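You operate a simulated robot arm through the tools that you are given. There is no shell and no other tool. Be economical: measure what you need, move in short steps, check, and stop when the job is done.

The job below is to be done with a simulated robot arm. You get a single attempt, and the scene is never put back.

Task
Load the plate of cores into the oven; start it at that plate's heat.
Fine: the heat is on the plate's tag; set the dial, shut the door before you switch on, leave it on.
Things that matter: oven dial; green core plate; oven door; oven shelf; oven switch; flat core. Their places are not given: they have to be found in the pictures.

The check looks at the end state, three seconds after you hand in, the way a careful person would. Anything else that was tipped, shoved, dropped, spilled or broken makes it a failure.

Robot
A 6-joint arm with a two-finger parallel gripper, fixed in place. Base frame: the origin is at the foot of the arm, x ahead of it, y to its left, z up; the work surface is at about z = 812. Units: mm, degrees, N and s.
With the tool pointing down near the work surface it reaches from about 240 to 640 mm from the base axis. Its first joint turns from -66.0 to 66.0 degrees. Payload 2.7 kg.
Tool frame: the origin (TCP) lies between the finger pads and is the grasp point; the fingertips stand 23 mm ahead of it; z points along the fingers, y is the line along which they close. Largest opening 94 mm; finger width 38, thickness 10; the body of the gripper, 54 by 96 mm, starts 39 mm behind the TCP.
Orientation is that of the tool frame in the base frame, as a unit quaternion [w, x, y, z]. With the fingers straight down and closing along the base's y, the tool's x points along the base's -x, its y along +y and its z along -z.

Tools
- The arm moves only by the tool nudge_tool. Its argument "commands" is a list of rows, each an object (a shift or turn left out is 0, a gripper value left out holds the last) with "travel": the shift along the base's x, y, z in mm, a list of three; "rot": the turn, a rotation vector about the base's x, y, z in rad, a list of three; "gripper": the gripper command, from -1 (fully open) to 1 (shut), values between in proportion. In form: [{"travel": [tx, ty, tz], "rot": [wx, wy, wz], "gripper": gripper}, ...]. A call has 1 to 10 rows; each row is the pose to reach, as a shift and turn from the pose commanded when the call began. A row lasts 0.2 s, in which the tool goes at most 50 mm and 8.6 degrees; a call with a longer step from one row to the next is refused whole, and so is a gripper value outside its range. A pose out of reach is approached as far as the arm can. The call stops where the force on the tool passes 90 N (or 10 N more than at its start, if that is more) or the arm is blocked; 0.2 s more then pass. Each finger travels about 45 mm/s and halts on what it meets, pressing with about 28 N; the grip force reading is that of the motor and also rises with nothing between the fingers. The clock runs only during rows and for 0.2 s after the last one: add rows that repeat a pose to give the fingers time. It gives the time, the measured TCP pose, the force on the tool (base axes), the opening and the grip force at its end, in the units of the frame above (readings bear some noise), and new pictures: "views" is both (left out), scene, wrist or none.
- Cameras (640 x 400 px; columns grow to the right, rows downward): "scene" is fixed at [64.4, -418.9, 1409.9]; the picture's right is [0.88, -0.48, 0.00], its down [-0.24, -0.44, -0.87] and it looks along [0.41, 0.76, -0.50] (base axes); focal length 333 px, centre (320, 200). "wrist" rides on the gripper at [-39, 0, -44] in the tool frame; the picture's right is [0.00, -1.00, 0.00], its down [0.97, 0.00, -0.24] and it looks along [0.24, 0.00, 0.97] (tool axes); focal length 218 px, centre (320, 200).
- point_at(camera, pixels): for up to 12 pixels [column, row] of the newest picture of that camera ("zoom" is the newest enlarged one), the place [x, y, z] in the base frame of the surface seen there, good to about 3 mm. No time passes.
- inspect(camera, box): a new picture of the part [left, top, right, bottom] of that camera's present view, enlarged. No time passes.
- sign_off(): hands the job in; it is judged then, once.

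Work in short steps. Measure before you move; look again where a grasp or a placing could have gone wrong, and mend it. You have 80 turns and 120 pictures in all, those below and enlarged ones among them. Open the gripper and draw the arm clear of the work before you hand the job in, unless the task says otherwise; then end with one line.

The tools are called after "Call:" as name(argument=value, ...) on one line, values as JSON. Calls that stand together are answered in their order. nudge_tool: Moves the arm, as the interface text tells. Its arguments: {"type":"object","properties":{"commands":{"type":"array","items":{"type":"object","properties":{"travel":{"type":"array","items":{"type":"number"}},"rot":{"type":"array","items":{"type":"number"}},"gripper":{"type":"number"}}}},"views":{"type":"string","enum":["both","scene","wrist","none"]}},"required":["commands"]} The other tools are called the same way: point_at (camera, pixels) gives the place of the surface under pixels of a picture; inspect (camera, box) takes an enlarged picture of a part of a camera's view; sign_off () hands the job in.

At the start:

```text
clock: 0.0
ee_pos: [362.6, 64.3, 1169.8]
tool_rot: [0.0, 0.0, 1.0, 0.0]
contact_force: [-0.1, 0.1, 0.5]
gripper_width: 94.0
gripper_force: 0.0
```

scene: 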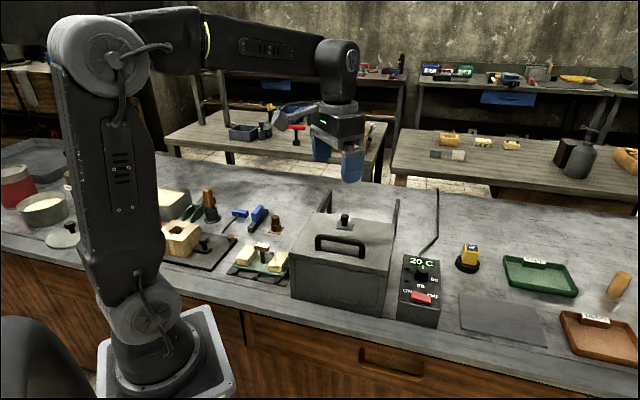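
wrist: 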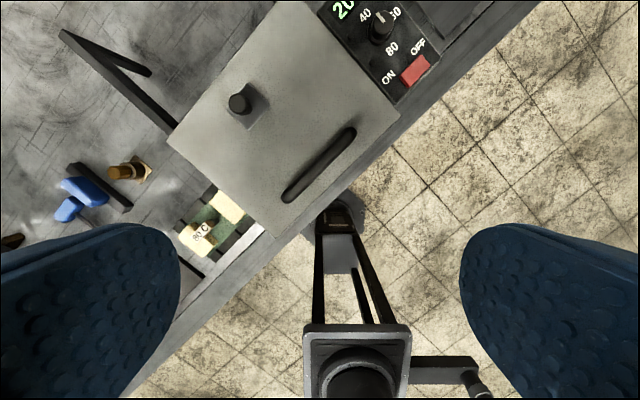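

The scene shows an oven at about (345,260), a control box at (420,290), and a green plate with cores at (260,262). I'll enlarge those areas first.

Call:
inspect(camera="scene", box=[220, 180, 460, 330])

Call:
inspect(camera="scene", box=[440, 220, 640, 370])

Call:
inspect(camera="wrist", box=[160, 0, 480, 280])

Call:
inspect(camera="scene", box=[150, 180, 310, 290])

```text
2.67 times, centred on (340, 255) of scene
```

zoom: 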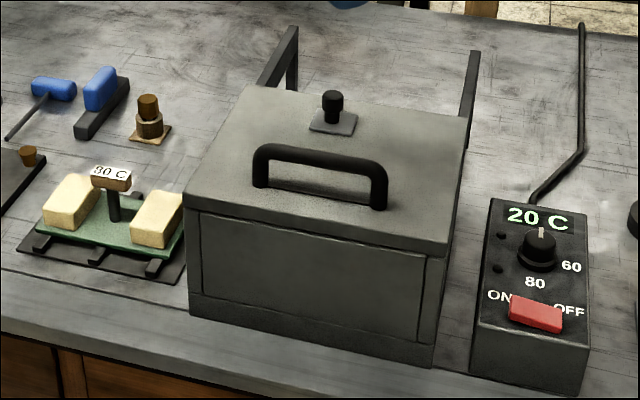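

```text
2.67 times, centred on (540, 295) of scene
```

zoom: 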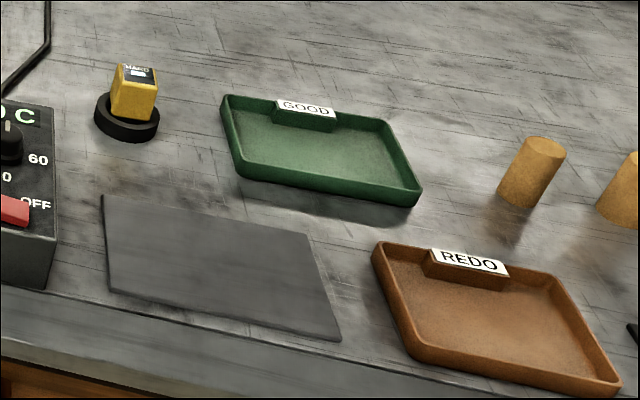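

```text
1.43 times, centred on (320, 140) of wrist
```

zoom: 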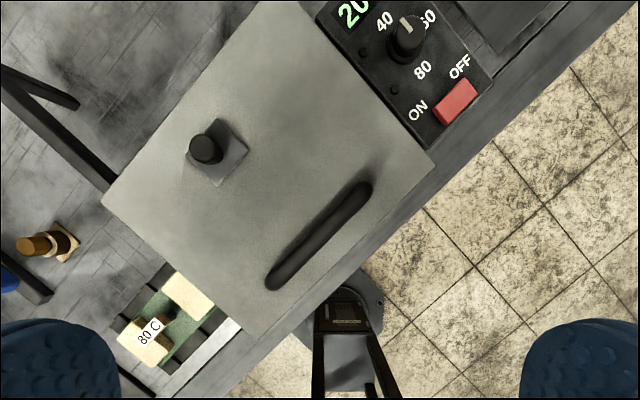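

```text
3.64 times, centred on (230, 235) of scene
```

zoom: 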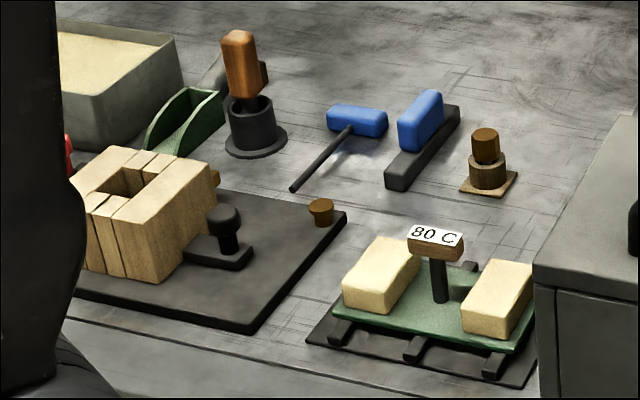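

The tag reads 80 C. I'll measure the oven, lid, handle, control box and plate.

Call:
point_at(camera="scene", pixels=[[318, 238], [364, 250], [340, 236], [291, 256], [386, 273], [313, 214], [394, 226], [292, 298], [382, 314], [345, 216], [330, 195], [396, 202]])

Call:
point_at(camera="wrist", pixels=[[349, 132], [290, 196], [168, 143], [274, 3], [398, 115], [240, 103], [380, 30], [415, 69], [198, 233], [228, 206], [100, 70], [150, 72]])

Call:
point_at(camera="zoom", pixels=[[436, 236], [432, 250], [440, 285], [380, 258], [500, 283], [345, 318], [410, 345], [490, 365], [535, 380], [310, 340], [420, 315], [468, 266]])

```text
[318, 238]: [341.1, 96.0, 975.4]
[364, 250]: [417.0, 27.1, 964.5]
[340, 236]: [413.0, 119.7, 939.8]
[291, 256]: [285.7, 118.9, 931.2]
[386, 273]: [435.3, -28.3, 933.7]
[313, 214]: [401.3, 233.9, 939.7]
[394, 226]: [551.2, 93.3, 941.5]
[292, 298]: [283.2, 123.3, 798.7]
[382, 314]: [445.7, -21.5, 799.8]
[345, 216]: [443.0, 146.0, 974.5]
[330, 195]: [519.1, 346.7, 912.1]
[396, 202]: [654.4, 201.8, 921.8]
```

```text
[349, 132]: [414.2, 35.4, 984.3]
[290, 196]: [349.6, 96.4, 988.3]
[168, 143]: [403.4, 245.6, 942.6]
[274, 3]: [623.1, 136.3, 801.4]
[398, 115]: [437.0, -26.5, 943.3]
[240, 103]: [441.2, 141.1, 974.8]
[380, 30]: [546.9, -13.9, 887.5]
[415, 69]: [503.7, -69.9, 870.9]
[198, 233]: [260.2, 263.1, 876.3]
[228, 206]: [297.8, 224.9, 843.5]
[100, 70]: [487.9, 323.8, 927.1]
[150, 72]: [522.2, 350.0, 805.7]
```

```text
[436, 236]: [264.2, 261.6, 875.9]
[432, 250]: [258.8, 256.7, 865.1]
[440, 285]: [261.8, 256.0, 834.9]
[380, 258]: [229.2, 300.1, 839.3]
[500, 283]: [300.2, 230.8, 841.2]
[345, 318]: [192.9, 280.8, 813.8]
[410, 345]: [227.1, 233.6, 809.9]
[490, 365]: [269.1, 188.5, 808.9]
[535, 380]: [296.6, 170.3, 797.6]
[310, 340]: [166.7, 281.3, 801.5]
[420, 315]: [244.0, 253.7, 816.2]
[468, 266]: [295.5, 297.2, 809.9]
```

I need to know how the door works (lid hinged or sliding, or front panel). I'll enlarge the oven and measure the rear bars.

Call:
inspect(camera="scene", box=[280, 180, 410, 262])

Call:
inspect(camera="scene", box=[280, 235, 410, 320])

Call:
point_at(camera="wrist", pixels=[[63, 35], [80, 50], [120, 92], [150, 123], [165, 138], [120, 60], [148, 75], [200, 110], [300, 20], [350, 60]])

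Call:
point_at(camera="scene", pixels=[[397, 201], [396, 210], [394, 220], [393, 232], [329, 193], [322, 205], [316, 211], [390, 240], [388, 255], [340, 270], [300, 265], [378, 285]])

```text
4.88 times, centred on (345, 221) of scene
```

zoom: 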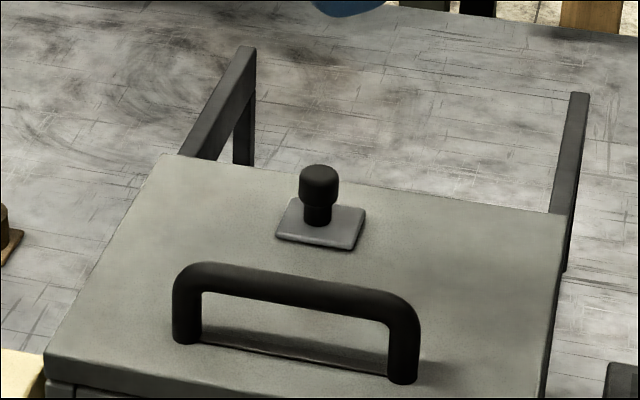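

```text
4.71 times, centred on (345, 278) of scene
```

zoom: 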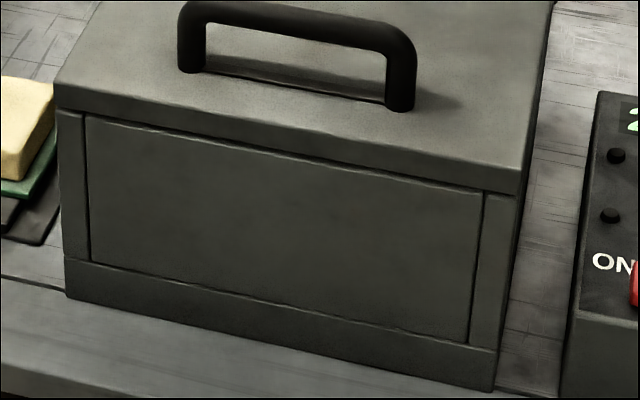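

```text
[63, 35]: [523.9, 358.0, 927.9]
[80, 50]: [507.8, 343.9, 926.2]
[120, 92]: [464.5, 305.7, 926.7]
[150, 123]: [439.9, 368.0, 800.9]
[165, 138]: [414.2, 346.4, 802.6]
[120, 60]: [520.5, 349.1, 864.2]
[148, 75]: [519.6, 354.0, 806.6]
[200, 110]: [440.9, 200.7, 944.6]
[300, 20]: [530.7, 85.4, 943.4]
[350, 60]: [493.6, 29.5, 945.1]
```

```text
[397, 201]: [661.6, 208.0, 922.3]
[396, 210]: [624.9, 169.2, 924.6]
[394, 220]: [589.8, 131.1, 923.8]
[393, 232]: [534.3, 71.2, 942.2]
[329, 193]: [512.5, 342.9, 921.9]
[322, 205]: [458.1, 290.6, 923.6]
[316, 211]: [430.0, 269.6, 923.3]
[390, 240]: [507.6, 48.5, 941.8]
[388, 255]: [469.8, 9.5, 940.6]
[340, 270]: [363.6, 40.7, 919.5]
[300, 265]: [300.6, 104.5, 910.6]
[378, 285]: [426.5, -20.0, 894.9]
```

Lid rests on level rails (z≈925) extending about 165 mm behind, so it probably slides back. I'll turn the tool −44.7° so the fingers straddle the handle bar, centred near (380,64), and come down above it.

Call:
nudge_tool(commands=[{"travel": [3, 0, -20], "rot": [0, 0, -0.13], "gripper": -1}, {"travel": [6, 0, -40], "rot": [0, 0, -0.26]}, {"travel": [9, 0, -60], "rot": [0, 0, -0.39]}, {"travel": [12, 0, -80], "rot": [0, 0, -0.52]}, {"travel": [15, 0, -100], "rot": [0, 0, -0.65]}, {"travel": [17.4, 0, -120], "rot": [0, 0, -0.78]}, {"travel": [17.4, 0, -120], "rot": [0, 0, -0.78]}])

```text
clock: 1.6
ee_pos: [377.8, 64.5, 1047.8]
tool_rot: [0.001, 0.381, 0.924, 0.0]
contact_force: [0.6, 0.0, -0.6]
gripper_width: 94.1
gripper_force: 0.2
```

scene: 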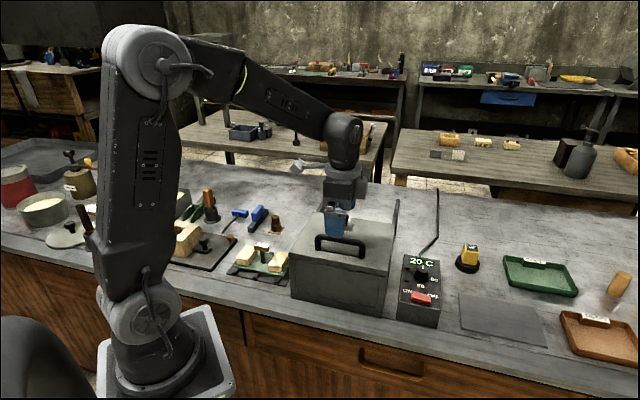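
wrist: 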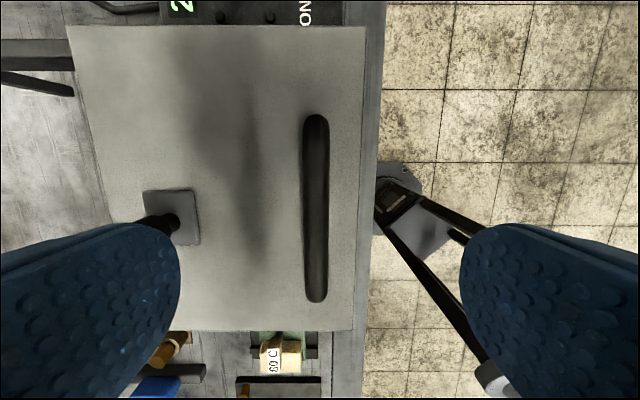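

The handle bar is aligned and runs vertically at column 315. I'll measure it, the lid edge and the knob.

Call:
point_at(camera="wrist", pixels=[[315, 120], [315, 205], [315, 295], [70, 28], [98, 200], [360, 100], [354, 325], [190, 210], [148, 215], [172, 222], [30, 60], [280, 365]])

Call:
inspect(camera="wrist", box=[0, 0, 320, 260])

```text
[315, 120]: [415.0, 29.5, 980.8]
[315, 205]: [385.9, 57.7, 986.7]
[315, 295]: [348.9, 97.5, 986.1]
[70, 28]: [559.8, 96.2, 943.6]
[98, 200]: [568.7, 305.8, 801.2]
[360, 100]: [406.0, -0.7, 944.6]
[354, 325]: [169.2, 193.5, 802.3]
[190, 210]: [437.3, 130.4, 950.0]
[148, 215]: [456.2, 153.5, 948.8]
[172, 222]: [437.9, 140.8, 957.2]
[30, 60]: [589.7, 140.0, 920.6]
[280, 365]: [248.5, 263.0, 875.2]
```

```text
1.54 times, centred on (160, 130) of wrist
```

zoom: 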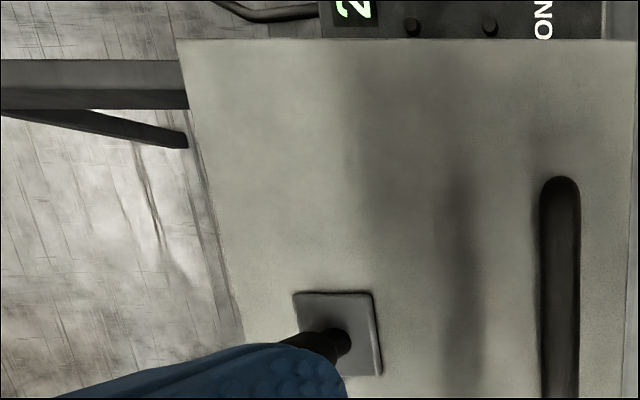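

Bar centre is about (382,63.5), top z≈986, lid top z≈944. I'll narrow the fingers to about 50 mm, go down to z≈974 and close.

Call:
nudge_tool(commands=[{"travel": [1, 0, -20], "gripper": -0.1}, {"travel": [2, 0, -40]}, {"travel": [2, 0, -58]}, {"travel": [2, 0, -75]}, {"travel": [2, 0, -75]}, {"travel": [2, 0, -75], "gripper": 1}, {"travel": [2, 0, -75]}, {"travel": [2, 0, -75]}, {"travel": [2, 0, -75]}])

```text
clock: 3.6
ee_pos: [381.9, 64.2, 972.9]
tool_rot: [0.0, 0.381, 0.925, 0.0]
contact_force: [2.2, 2.7, -3.7]
gripper_width: 13.5
gripper_force: 44.9
```

scene: 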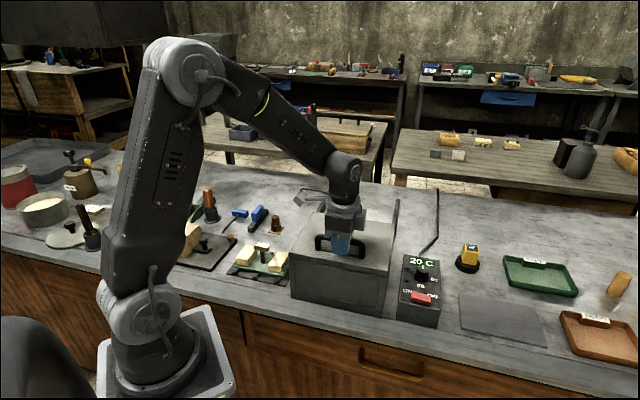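
wrist: 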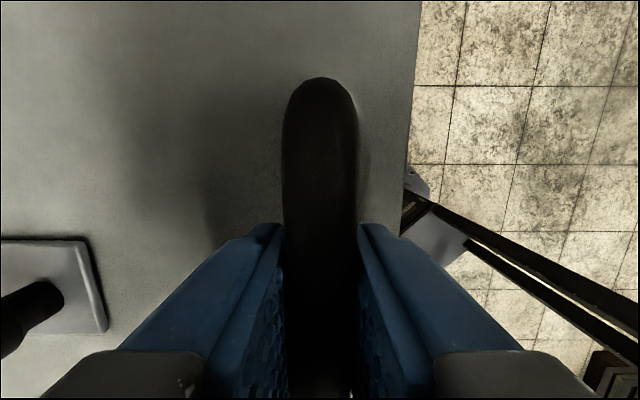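

Handle held (13.5 mm). I'll try a small test slide of 12 mm toward the rear.

Call:
nudge_tool(commands=[{"travel": [3, 3, 0]}, {"travel": [6, 6, 0]}, {"travel": [8.5, 8.5, 0]}, {"travel": [8.5, 8.5, 0]}])

```text
clock: 4.6
ee_pos: [389.4, 73.1, 974.3]
tool_rot: [0.0, 0.38, 0.925, 0.001]
contact_force: [9.7, -11.8, -2.2]
gripper_width: 13.7
gripper_force: 45.1
```

scene: 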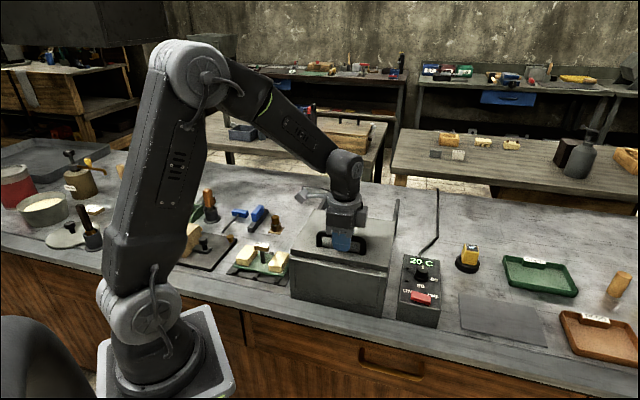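
wrist: 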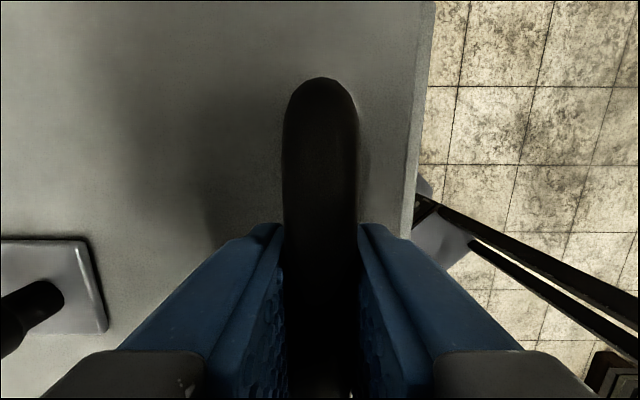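

The lid slid freely back, with about 15 N sideways along the rail guide. I'll continue 60 mm with a slight correction.

Call:
nudge_tool(commands=[{"travel": [8, 6, 0]}, {"travel": [15, 13, 0]}, {"travel": [22, 20, 0]}, {"travel": [29, 27, 0]}, {"travel": [36, 34, 0]}, {"travel": [43, 41, 0]}, {"travel": [43, 41, 0]}], views="scene")

```text
clock: 6.2
ee_pos: [432.1, 113.9, 974.3]
tool_rot: [-0.001, 0.38, 0.925, 0.0]
contact_force: [-10.2, 9.4, 7.0]
gripper_width: 13.8
gripper_force: 44.7
```

scene: 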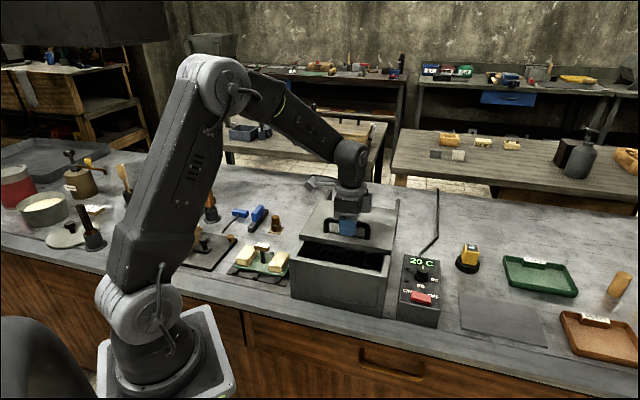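

The lid opens cleanly. I'll slide it about 82 mm more to open the whole top.

Call:
nudge_tool(commands=[{"travel": [6, 8, 0]}, {"travel": [13, 15, 0]}, {"travel": [20, 22, 0]}, {"travel": [27, 29, 0]}, {"travel": [34, 36, 0]}, {"travel": [41, 43, 0]}, {"travel": [48, 50, 0]}, {"travel": [54, 56, 0]}, {"travel": [58, 60, 0]}, {"travel": [58, 60, 0]}], views="scene")

```text
clock: 8.4
ee_pos: [490.2, 172.9, 974.2]
tool_rot: [0.0, 0.38, 0.925, 0.0]
contact_force: [8.8, -11.3, -9.0]
gripper_width: 13.6
gripper_force: 44.7
```

scene: 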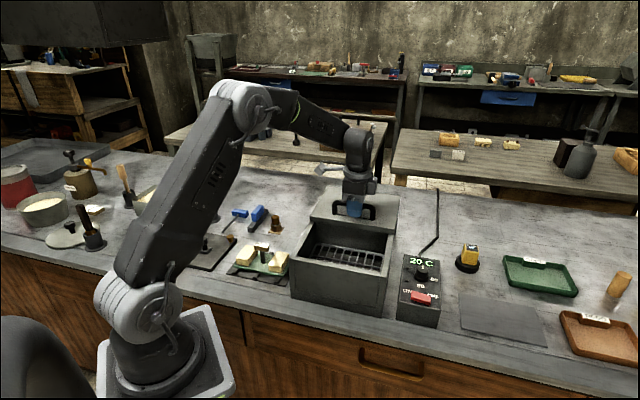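

Lid is back about 155 mm and the slotted shelf is visible inside. I'll release the handle, rise, and look.

Call:
nudge_tool(commands=[{"travel": [0, 0, 0], "gripper": -0.1}, {"travel": [0, 0, 0]}, {"travel": [0, 0, 0]}, {"travel": [0, 0, 20]}, {"travel": [0, 0, 60]}, {"travel": [-20, -20, 95]}, {"travel": [-50, -50, 115]}, {"travel": [-80, -80, 115]}, {"travel": [-100, -100, 115]}, {"travel": [-100, -100, 115]}])

```text
clock: 10.6
ee_pos: [390.1, 73.7, 1089.8]
tool_rot: [0.0, 0.38, 0.925, 0.0]
contact_force: [0.5, 0.2, -0.3]
gripper_width: 51.8
gripper_force: 0.0
```

scene: 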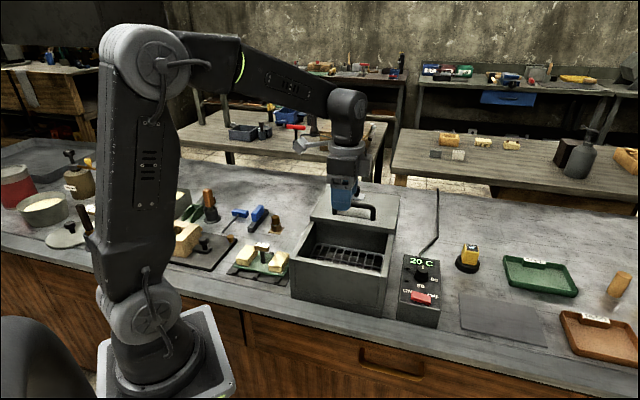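
wrist: 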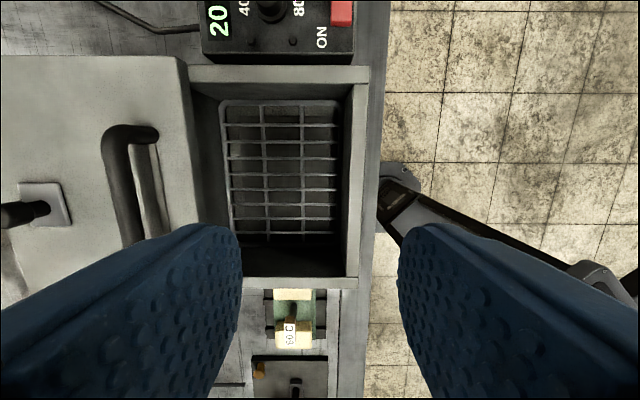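

The shelf rack and plate are both in view. I'll measure them and enlarge the plate and tag.

Call:
inspect(camera="wrist", box=[240, 275, 340, 340])

Call:
point_at(camera="wrist", pixels=[[225, 109], [334, 109], [235, 234], [334, 218], [264, 170], [303, 170], [195, 75], [358, 78], [352, 275], [345, 120], [250, 172], [230, 284]])

Call:
point_at(camera="scene", pixels=[[318, 247], [380, 258], [312, 258], [377, 269], [345, 258], [313, 225], [391, 235], [395, 290], [372, 275], [340, 250]])

Call:
inspect(camera="scene", box=[220, 230, 300, 290])

```text
6.15 times, centred on (290, 308) of wrist
```

zoom: 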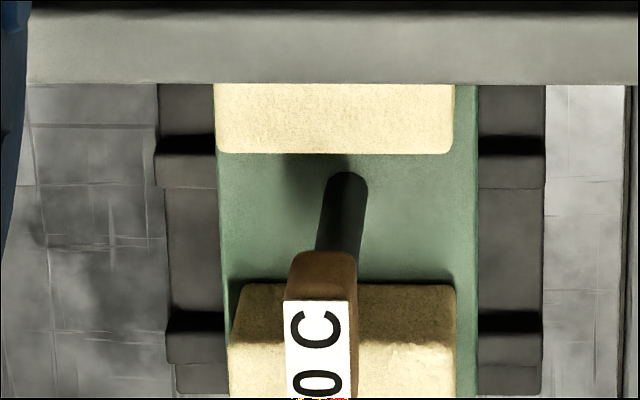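

```text
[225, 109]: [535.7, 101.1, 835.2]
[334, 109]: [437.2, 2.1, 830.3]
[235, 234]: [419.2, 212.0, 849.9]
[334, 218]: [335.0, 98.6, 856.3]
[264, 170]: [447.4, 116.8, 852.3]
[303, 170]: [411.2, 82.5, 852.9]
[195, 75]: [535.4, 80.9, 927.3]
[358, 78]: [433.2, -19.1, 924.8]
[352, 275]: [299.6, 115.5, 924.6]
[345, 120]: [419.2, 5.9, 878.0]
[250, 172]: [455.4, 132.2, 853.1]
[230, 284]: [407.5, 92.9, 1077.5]
```

```text
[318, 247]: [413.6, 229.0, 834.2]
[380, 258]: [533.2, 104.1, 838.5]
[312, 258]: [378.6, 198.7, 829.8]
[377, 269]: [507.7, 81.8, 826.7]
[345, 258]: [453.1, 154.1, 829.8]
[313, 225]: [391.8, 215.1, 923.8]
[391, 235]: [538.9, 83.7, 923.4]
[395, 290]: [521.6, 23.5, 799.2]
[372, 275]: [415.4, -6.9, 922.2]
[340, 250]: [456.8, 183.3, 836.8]
```

```text
6.67 times, centred on (260, 260) of scene
```

zoom: 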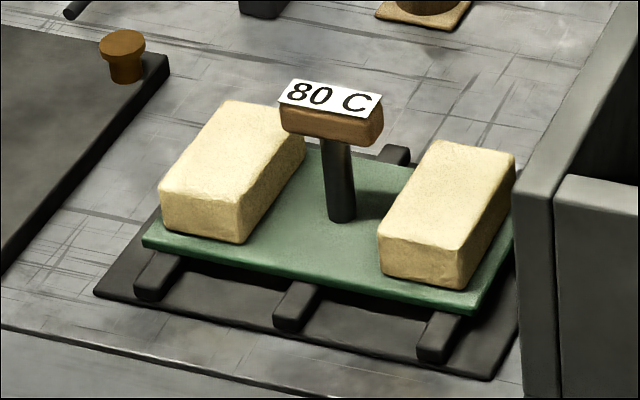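

The tag is clearly 80 C. The rack is at z≈853, centred near (427,106), and the plate has a T-handle at about (262,259). I'll move above the handle to measure it.

Call:
nudge_tool(commands=[{"travel": [-20, 30, 0], "gripper": -0.1}, {"travel": [-42, 61, 0]}, {"travel": [-64, 92, 0]}, {"travel": [-86, 124, -10]}, {"travel": [-108, 156, -30]}, {"travel": [-128, 185, -60]}, {"travel": [-128, 185, -90]}, {"travel": [-128, 185, -90]}])

```text
clock: 12.4
ee_pos: [261.0, 256.7, 999.3]
tool_rot: [0.0, 0.38, 0.925, 0.0]
contact_force: [-0.6, -0.4, -0.4]
gripper_width: 51.7
gripper_force: 0.0
```

scene: 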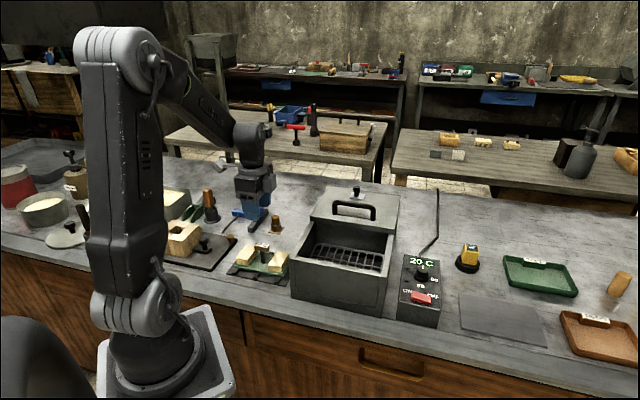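
wrist: 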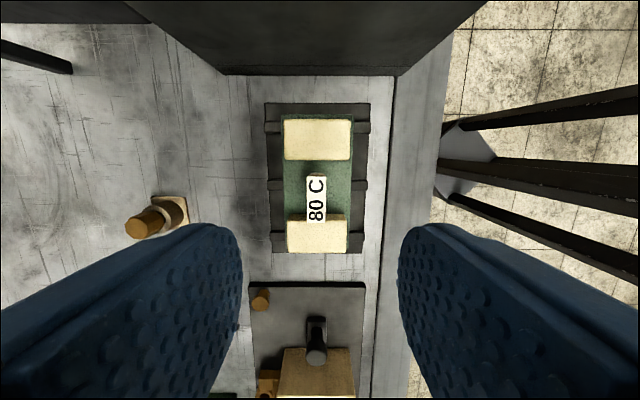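

Call:
point_at(camera="wrist", pixels=[[316, 178], [316, 200], [316, 220], [309, 200], [324, 200], [318, 140], [318, 240], [290, 180], [345, 180], [285, 120], [350, 158], [290, 218]])

Call:
inspect(camera="wrist", box=[250, 90, 390, 270])

```text
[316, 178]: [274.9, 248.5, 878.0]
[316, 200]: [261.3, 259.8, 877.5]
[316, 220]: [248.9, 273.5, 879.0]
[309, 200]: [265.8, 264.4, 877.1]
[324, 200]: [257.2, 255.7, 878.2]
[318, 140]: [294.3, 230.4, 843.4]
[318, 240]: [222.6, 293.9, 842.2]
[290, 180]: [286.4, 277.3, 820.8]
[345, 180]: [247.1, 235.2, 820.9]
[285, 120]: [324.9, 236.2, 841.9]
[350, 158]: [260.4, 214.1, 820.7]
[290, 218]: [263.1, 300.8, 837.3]
```

```text
2.22 times, centred on (320, 180) of wrist
```

zoom: 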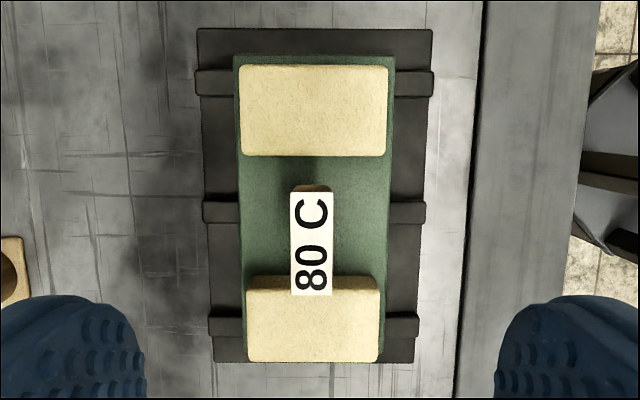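

The tag confirms 80 C; the handle block is centred at (261.5,260.5), top z≈878. I'll go down to z≈868 and grip.

Call:
nudge_tool(commands=[{"travel": [0.5, 3.5, -40]}, {"travel": [0.5, 3.5, -80]}, {"travel": [0.5, 3.5, -110]}, {"travel": [0.5, 3.5, -131]}, {"travel": [0.5, 3.5, -131]}, {"travel": [0.5, 3.5, -131], "gripper": 1}, {"travel": [0.5, 3.5, -131]}, {"travel": [0.5, 3.5, -131]}, {"travel": [0.5, 3.5, -131]}])

```text
clock: 14.4
ee_pos: [262.6, 261.6, 868.1]
tool_rot: [0.0, 0.38, 0.925, 0.001]
contact_force: [-0.7, -0.3, -1.0]
gripper_width: 15.8
gripper_force: 27.8
```

scene: 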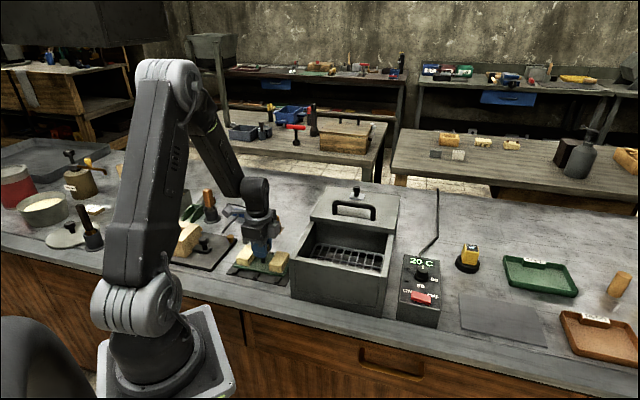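
wrist: 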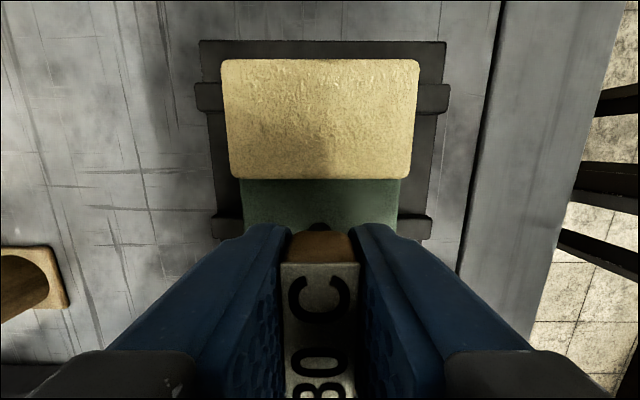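

Gripped at 15.8 mm. I'll lift slowly and straight up.

Call:
nudge_tool(commands=[{"travel": [0, 0, 0]}, {"travel": [0, 0, 4]}, {"travel": [0, 0, 10]}, {"travel": [0, 0, 20]}, {"travel": [0, 0, 32]}, {"travel": [0, 0, 45]}, {"travel": [0, 0, 58]}, {"travel": [0, 0, 70]}, {"travel": [0, 0, 80]}, {"travel": [0, 0, 85]}])

```text
clock: 16.6
ee_pos: [261.2, 263.1, 952.9]
tool_rot: [0.0, 0.38, 0.925, 0.0]
contact_force: [0.0, 0.2, -3.3]
gripper_width: 15.6
gripper_force: 28.5
```

scene: 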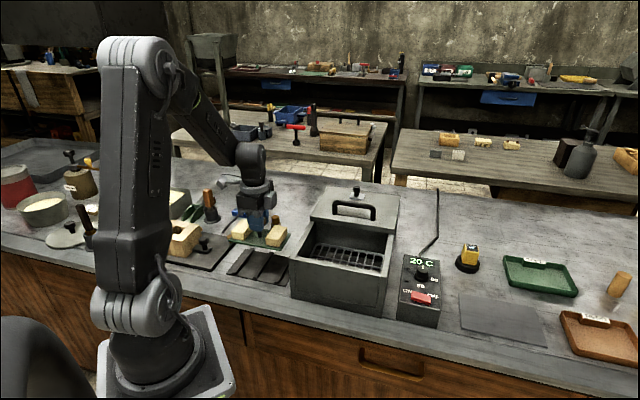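
wrist: 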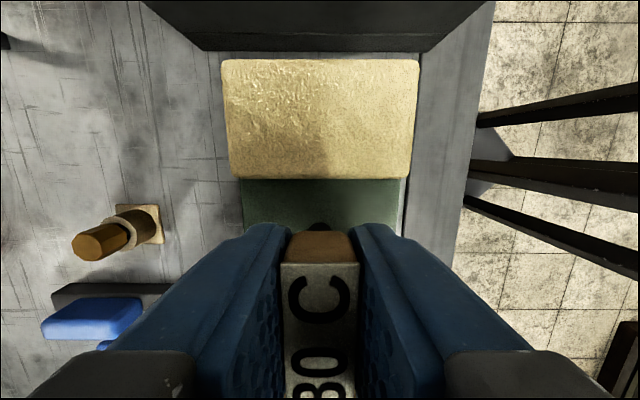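

Plate is up and level. I'll raise it 55 mm more to clear the walls, then start carrying it along the oven axis.

Call:
nudge_tool(commands=[{"travel": [0, 0, 12]}, {"travel": [0, 0, 26]}, {"travel": [0, 0, 40]}, {"travel": [0, 0, 52]}, {"travel": [5, -5, 58]}, {"travel": [16, -15.5, 58]}, {"travel": [30, -29, 58]}, {"travel": [45, -43.5, 58]}, {"travel": [60, -58, 58]}, {"travel": [72, -69.5, 58]}], views="none")

Call:
nudge_tool(commands=[{"travel": [14, -13.5, 0]}, {"travel": [29, -28, 0]}, {"travel": [44, -42.5, 0]}, {"travel": [59, -57, 0]}, {"travel": [73, -70.5, 0]}, {"travel": [83, -80, 0]}, {"travel": [90, -87, 0]}, {"travel": [90, -87, 0]}])

```text
clock: 18.8
ee_pos: [334.2, 193.1, 1013.0]
tool_rot: [0.0, 0.381, 0.925, 0.0]
contact_force: [0.2, -0.1, -2.5]
gripper_width: 15.7
gripper_force: 27.8
```

```text
clock: 20.6
ee_pos: [424.5, 107.0, 1010.6]
tool_rot: [0.0, 0.38, 0.925, 0.0]
contact_force: [1.0, -0.5, -3.0]
gripper_width: 16.0
gripper_force: 28.2
```

scene: 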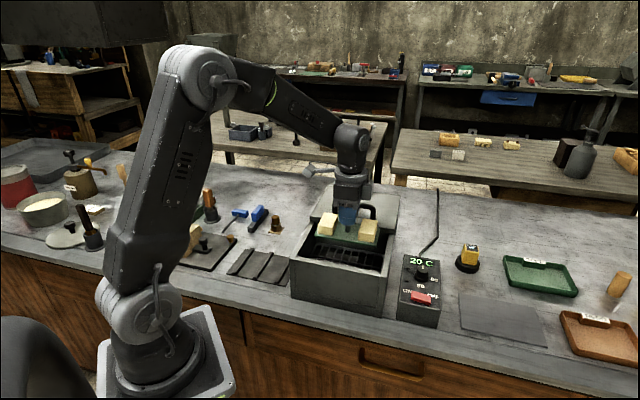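
wrist: 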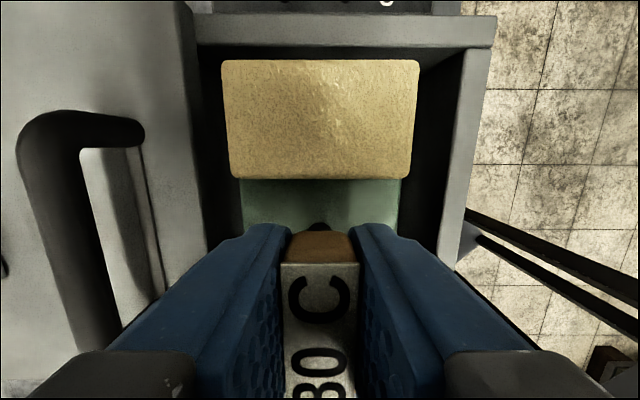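

Plate is above the opening. I'll check clearances: plate edges against the walls.

Call:
point_at(camera="wrist", pixels=[[320, 62], [225, 120], [415, 120], [340, 30], [480, 50], [430, 240], [195, 200], [210, 60], [320, 48], [447, 150]])

Call:
point_at(camera="scene", pixels=[[320, 237], [325, 226], [371, 242], [318, 234], [376, 236], [300, 255], [384, 268], [310, 232], [391, 240], [300, 245]])

Call:
inspect(camera="scene", box=[280, 190, 410, 320])

```text
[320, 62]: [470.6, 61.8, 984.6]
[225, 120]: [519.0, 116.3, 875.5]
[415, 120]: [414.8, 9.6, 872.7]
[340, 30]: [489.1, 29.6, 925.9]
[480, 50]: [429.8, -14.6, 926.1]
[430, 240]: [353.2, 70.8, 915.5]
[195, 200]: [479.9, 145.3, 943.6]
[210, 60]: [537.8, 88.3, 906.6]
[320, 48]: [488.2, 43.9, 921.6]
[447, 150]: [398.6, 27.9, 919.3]
```

```text
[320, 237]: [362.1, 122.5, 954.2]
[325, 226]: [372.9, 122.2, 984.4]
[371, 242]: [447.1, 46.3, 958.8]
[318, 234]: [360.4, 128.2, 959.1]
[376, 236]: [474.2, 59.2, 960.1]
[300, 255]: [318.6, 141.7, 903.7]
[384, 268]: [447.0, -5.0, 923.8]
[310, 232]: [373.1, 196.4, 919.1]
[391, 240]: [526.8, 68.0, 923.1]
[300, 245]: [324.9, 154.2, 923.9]
```

```text
3.08 times, centred on (345, 255) of scene
```

zoom: 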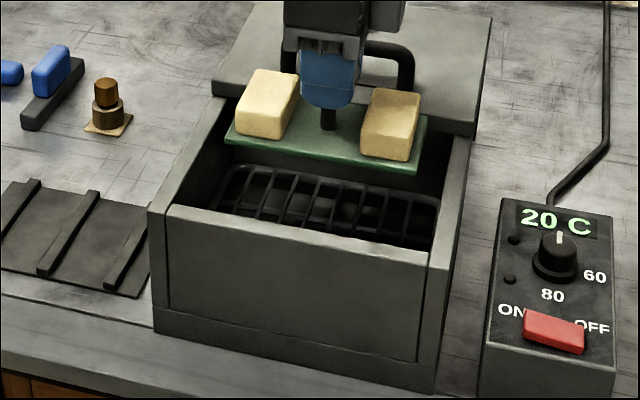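

Clearances are over 20 mm on all sides. I'll lower it to just above the rack (plate bottom around z 862).

Call:
nudge_tool(commands=[{"travel": [0, 0, -12]}, {"travel": [0, 0, -27]}, {"travel": [0, 0, -42]}, {"travel": [0, 0, -57]}, {"travel": [0, 0, -70]}, {"travel": [0, 0, -80]}, {"travel": [0, 0, -88]}, {"travel": [0, 0, -92]}, {"travel": [0, 0, -92]}])

```text
clock: 22.6
ee_pos: [424.9, 106.0, 919.6]
tool_rot: [0.0, 0.381, 0.925, 0.001]
contact_force: [-0.1, -0.3, -2.8]
gripper_width: 15.5
gripper_force: 28.1
```

scene: 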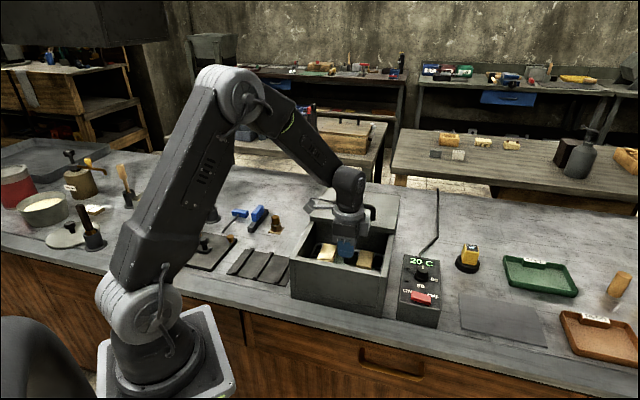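
wrist: 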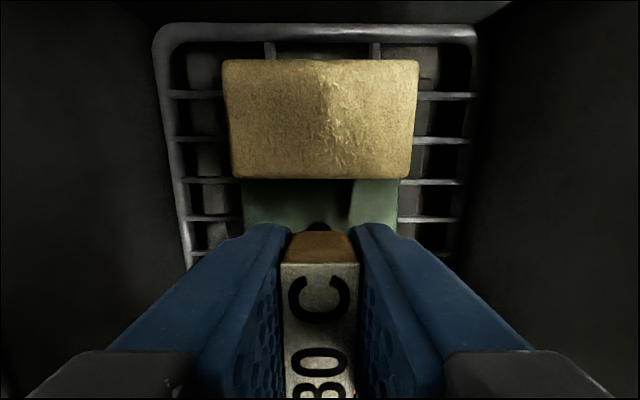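

Plate is centred over the rack. I'll lower in small steps until the tool force shows contact.

Call:
nudge_tool(commands=[{"travel": [0, 0, -3]}, {"travel": [0, 0, -6]}, {"travel": [0, 0, -8]}, {"travel": [0, 0, -8]}], views="none")

Call:
point_at(camera="wrist", pixels=[[160, 60], [473, 60], [190, 96], [320, 28], [445, 96], [320, 210], [270, 195]])

```text
clock: 23.6
ee_pos: [424.8, 106.4, 912.4]
tool_rot: [0.0, 0.38, 0.925, 0.001]
contact_force: [-0.8, 0.7, 5.9]
gripper_width: 15.9
gripper_force: 28.1
```

```text
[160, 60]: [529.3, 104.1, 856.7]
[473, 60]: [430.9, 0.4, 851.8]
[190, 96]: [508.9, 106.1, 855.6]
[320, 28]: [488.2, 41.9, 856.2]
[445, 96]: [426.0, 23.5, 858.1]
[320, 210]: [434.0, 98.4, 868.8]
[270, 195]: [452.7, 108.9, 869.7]
```

The vertical force went from −2.8 to +5.9 N at z 912, so the plate is resting on the rack. I'll release and rise straight up.

Call:
nudge_tool(commands=[{"travel": [0, 0, 0], "gripper": 0.2}, {"travel": [0, 0, 0]}, {"travel": [0, 0, 0]}, {"travel": [0, 0, 8]}, {"travel": [0, 0, 25]}, {"travel": [0, 0, 55]}, {"travel": [0, 0, 95]}, {"travel": [0, 0, 135]}, {"travel": [0, 0, 170]}, {"travel": [0, 0, 170]}])

```text
clock: 25.8
ee_pos: [426.4, 106.8, 1082.1]
tool_rot: [0.0, 0.381, 0.925, 0.0]
contact_force: [0.3, -0.1, 0.2]
gripper_width: 37.8
gripper_force: 0.2
```

scene: 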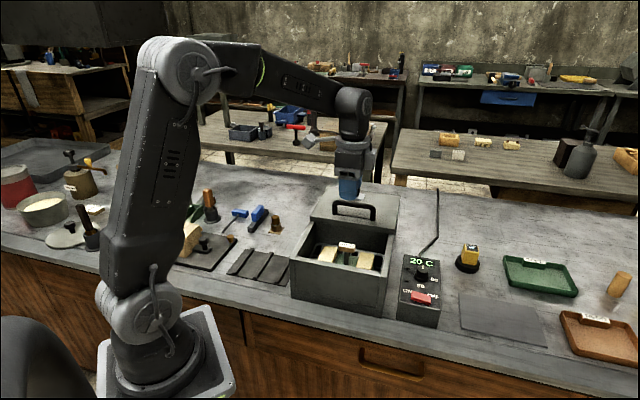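
wrist: 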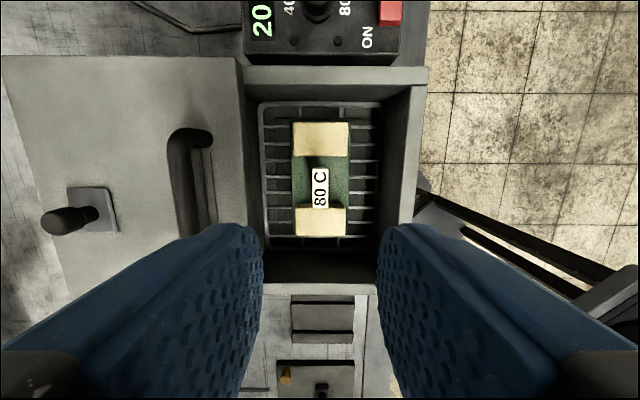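

The plate sits on the rack. Its handle must fit under the lid, so I'll measure the tag height against the wall tops and the lid's underside.

Call:
point_at(camera="wrist", pixels=[[320, 175], [320, 188], [320, 202], [340, 76], [405, 150], [410, 100], [320, 140], [320, 220], [300, 180]])

Call:
point_at(camera="scene", pixels=[[346, 245], [341, 246], [340, 268], [300, 246], [388, 255], [325, 253], [365, 260], [351, 222], [330, 214], [370, 217]])

Call:
inspect(camera="scene", box=[280, 190, 450, 330])

```text
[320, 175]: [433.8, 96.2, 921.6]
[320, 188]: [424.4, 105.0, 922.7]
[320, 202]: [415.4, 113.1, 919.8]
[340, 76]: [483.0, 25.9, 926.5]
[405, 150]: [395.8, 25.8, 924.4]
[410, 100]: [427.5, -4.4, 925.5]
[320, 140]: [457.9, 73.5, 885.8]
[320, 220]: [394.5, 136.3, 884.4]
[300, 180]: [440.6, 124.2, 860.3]
```

```text
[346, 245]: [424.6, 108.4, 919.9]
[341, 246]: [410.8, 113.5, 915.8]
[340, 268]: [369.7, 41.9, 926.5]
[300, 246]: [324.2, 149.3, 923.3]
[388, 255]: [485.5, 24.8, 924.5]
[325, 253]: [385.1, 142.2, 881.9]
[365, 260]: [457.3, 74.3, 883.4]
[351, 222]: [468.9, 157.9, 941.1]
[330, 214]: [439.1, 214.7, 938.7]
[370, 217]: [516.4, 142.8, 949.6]
```

```text
2.86 times, centred on (365, 260) of scene
```

zoom: 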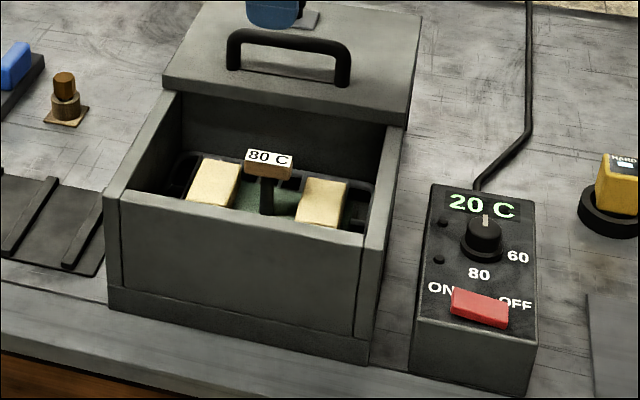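

Tag top is about 921 and the wall tops are about 925, so the lid will pass just over it. I'll go back to the lid handle at (490,173) and grip it.

Call:
nudge_tool(commands=[{"travel": [25, 26, 0], "gripper": -0.1}, {"travel": [50, 52, 0]}, {"travel": [64, 66, -10]}, {"travel": [64, 66, -50]}, {"travel": [64, 66, -88]}, {"travel": [64, 66, -108]}, {"travel": [64, 66, -108], "gripper": 1}, {"travel": [64, 66, -108]}, {"travel": [64, 66, -108]}, {"travel": [64, 66, -108]}])

```text
clock: 28.0
ee_pos: [489.3, 172.4, 971.4]
tool_rot: [0.0, 0.381, 0.924, 0.0]
contact_force: [-1.1, -0.6, -2.9]
gripper_width: 13.8
gripper_force: 44.6
```

scene: 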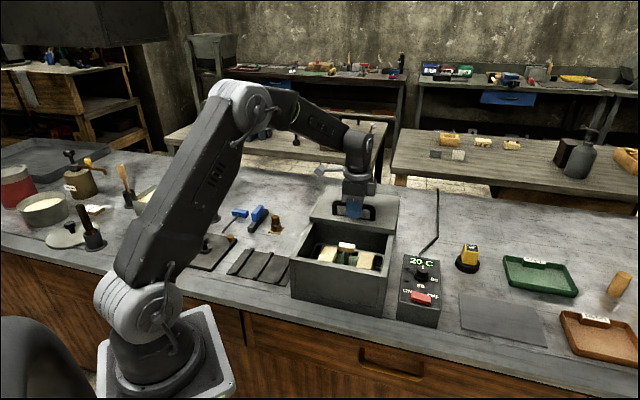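
wrist: 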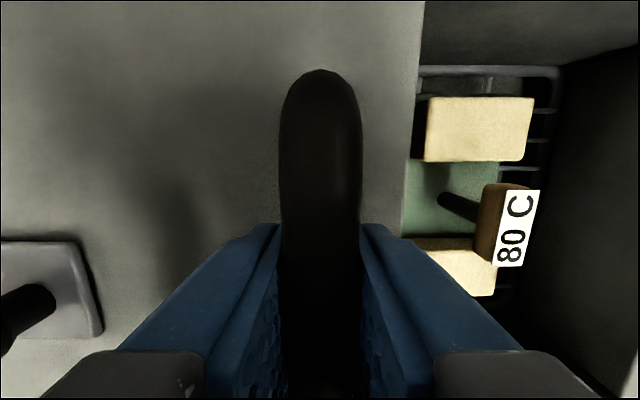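

Handle gripped (13.8 mm). I'll slide the lid forward about 70 mm, watching the force as it reaches the tag.

Call:
nudge_tool(commands=[{"travel": [-5, -5, 0]}, {"travel": [-12, -12, 0]}, {"travel": [-18, -18, 0]}, {"travel": [-24, -24, 0]}, {"travel": [-30, -30, 0]}, {"travel": [-36, -36, 0]}, {"travel": [-42, -42, 0]}, {"travel": [-48, -48, 0]}, {"travel": [-50, -50, 0]}], views="scene")

```text
clock: 30.0
ee_pos: [439.1, 121.5, 972.8]
tool_rot: [-0.002, 0.38, 0.925, 0.0]
contact_force: [-8.2, 10.3, -14.8]
gripper_width: 13.9
gripper_force: 44.2
```

scene: 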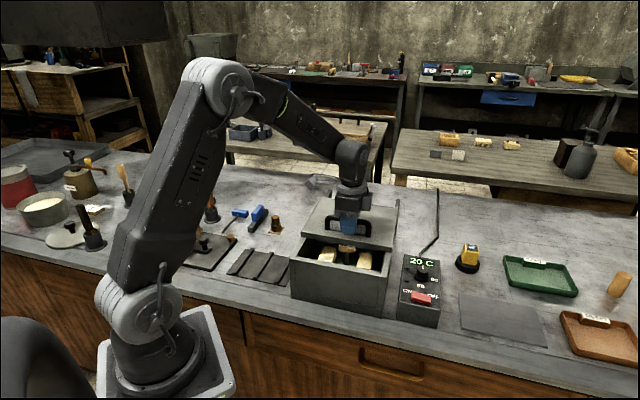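

The lid passed over the tag smoothly. I'll slide the remaining 82 mm to closed.

Call:
nudge_tool(commands=[{"travel": [-6, -7, -0.5]}, {"travel": [-13, -14, -0.5]}, {"travel": [-20, -21, -0.5]}, {"travel": [-27, -28, -0.5]}, {"travel": [-34, -35, -0.5]}, {"travel": [-41, -42, -0.5]}, {"travel": [-48, -49, -0.5]}, {"travel": [-54, -55, -0.5]}, {"travel": [-57.5, -58, -0.5]}, {"travel": [-57.5, -58, -0.5]}], views="both")

```text
clock: 32.2
ee_pos: [381.5, 65.5, 972.7]
tool_rot: [-0.001, 0.382, 0.924, 0.001]
contact_force: [-18.6, 19.6, -2.5]
gripper_width: 13.8
gripper_force: 44.9
```

scene: 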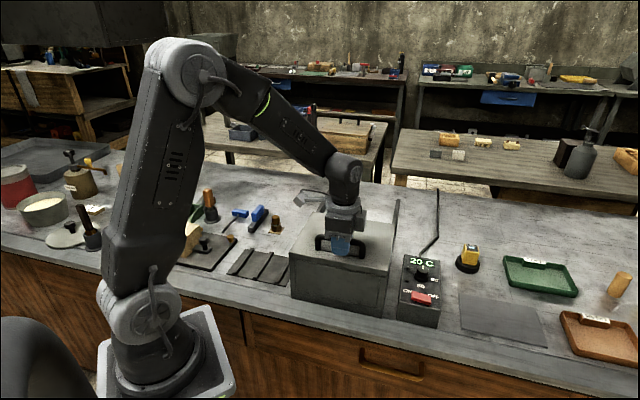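
wrist: 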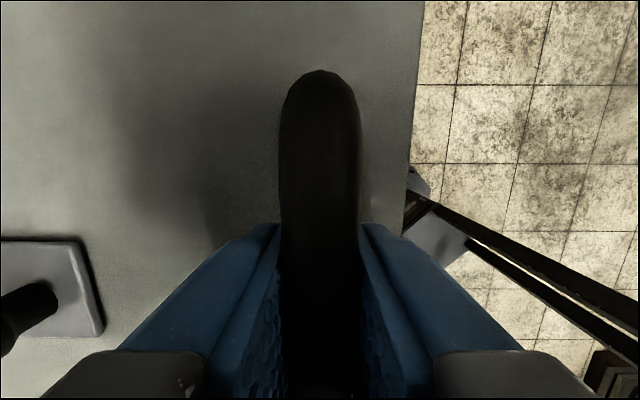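

Position is within 1 mm of the original closed pose. I'll push about 3 mm more to seat it against the stop while easing the side force.

Call:
nudge_tool(commands=[{"travel": [-1.5, 0, 0]}, {"travel": [-2.8, -1, 0]}, {"travel": [-3.5, -1.7, 0]}, {"travel": [-3.5, -1.7, 0]}], views="none")

```text
clock: 33.2
ee_pos: [380.7, 64.8, 972.8]
tool_rot: [0.002, 0.38, 0.925, 0.004]
contact_force: [28.0, 30.3, -34.8]
gripper_width: 13.7
gripper_force: 44.9
```

The force along +e2 (about 41 N) shows the lid is against its closed stop. I'll release, rise, and move toward the dial near (547,−14).

Call:
nudge_tool(commands=[{"travel": [2, 1.5, 0]}, {"travel": [2, 1.5, 0], "gripper": -0.1}, {"travel": [2, 1.5, 0]}, {"travel": [2, 1.5, 0]}, {"travel": [2, 1.5, 25]}, {"travel": [2, 1.5, 65]}, {"travel": [25, -12, 85]}, {"travel": [65, -35, 85]}, {"travel": [100, -55, 85]}, {"travel": [100, -55, 85]}])

```text
clock: 35.4
ee_pos: [478.9, 5.8, 1057.1]
tool_rot: [0.0, 0.38, 0.925, 0.0]
contact_force: [0.4, -0.3, -0.4]
gripper_width: 51.8
gripper_force: 0.1
```

scene: 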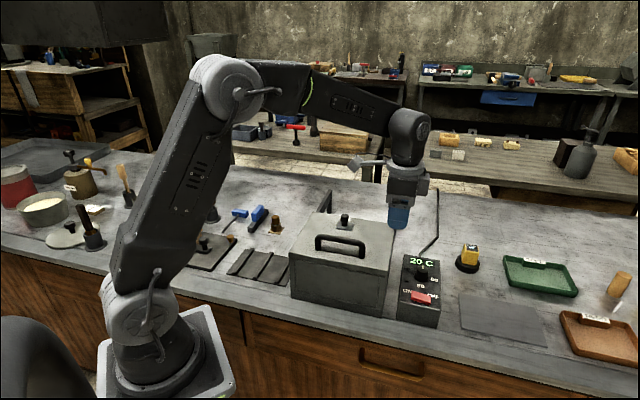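
wrist: 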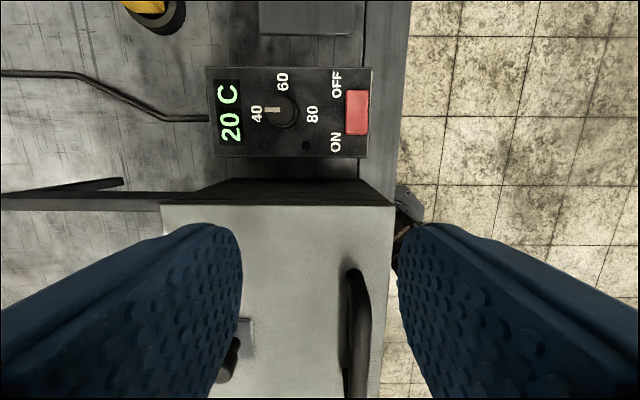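

Call:
inspect(camera="wrist", box=[195, 55, 385, 170])

Call:
point_at(camera="wrist", pixels=[[283, 111], [272, 109], [296, 111], [357, 112], [350, 95], [360, 130], [311, 113], [257, 114], [283, 84], [230, 140], [300, 140], [340, 80]])

Call:
inspect(camera="scene", box=[390, 245, 450, 335])

```text
3.37 times, centred on (290, 112) of wrist
```

zoom: 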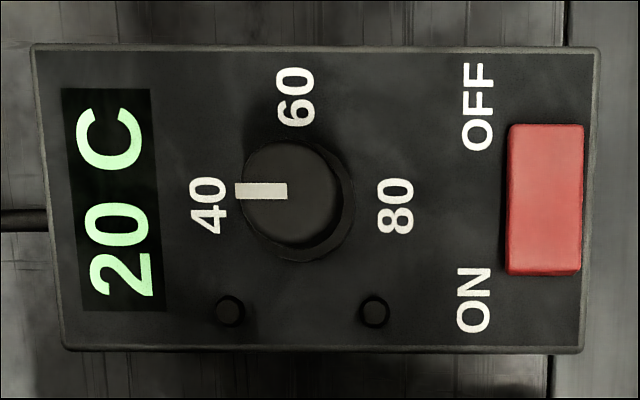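

```text
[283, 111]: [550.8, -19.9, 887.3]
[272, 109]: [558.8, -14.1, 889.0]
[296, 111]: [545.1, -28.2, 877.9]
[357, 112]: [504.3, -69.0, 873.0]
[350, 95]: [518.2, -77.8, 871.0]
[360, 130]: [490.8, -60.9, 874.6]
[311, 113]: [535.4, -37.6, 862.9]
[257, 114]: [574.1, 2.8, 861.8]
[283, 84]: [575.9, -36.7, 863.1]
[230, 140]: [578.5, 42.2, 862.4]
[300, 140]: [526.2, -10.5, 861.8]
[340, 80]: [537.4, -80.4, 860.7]
```

```text
4.44 times, centred on (420, 290) of scene
```

zoom: 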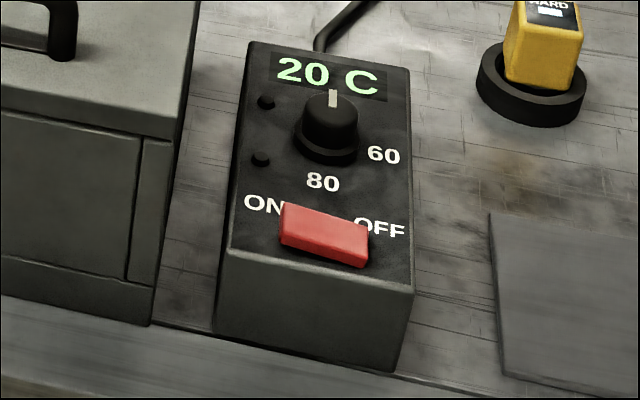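

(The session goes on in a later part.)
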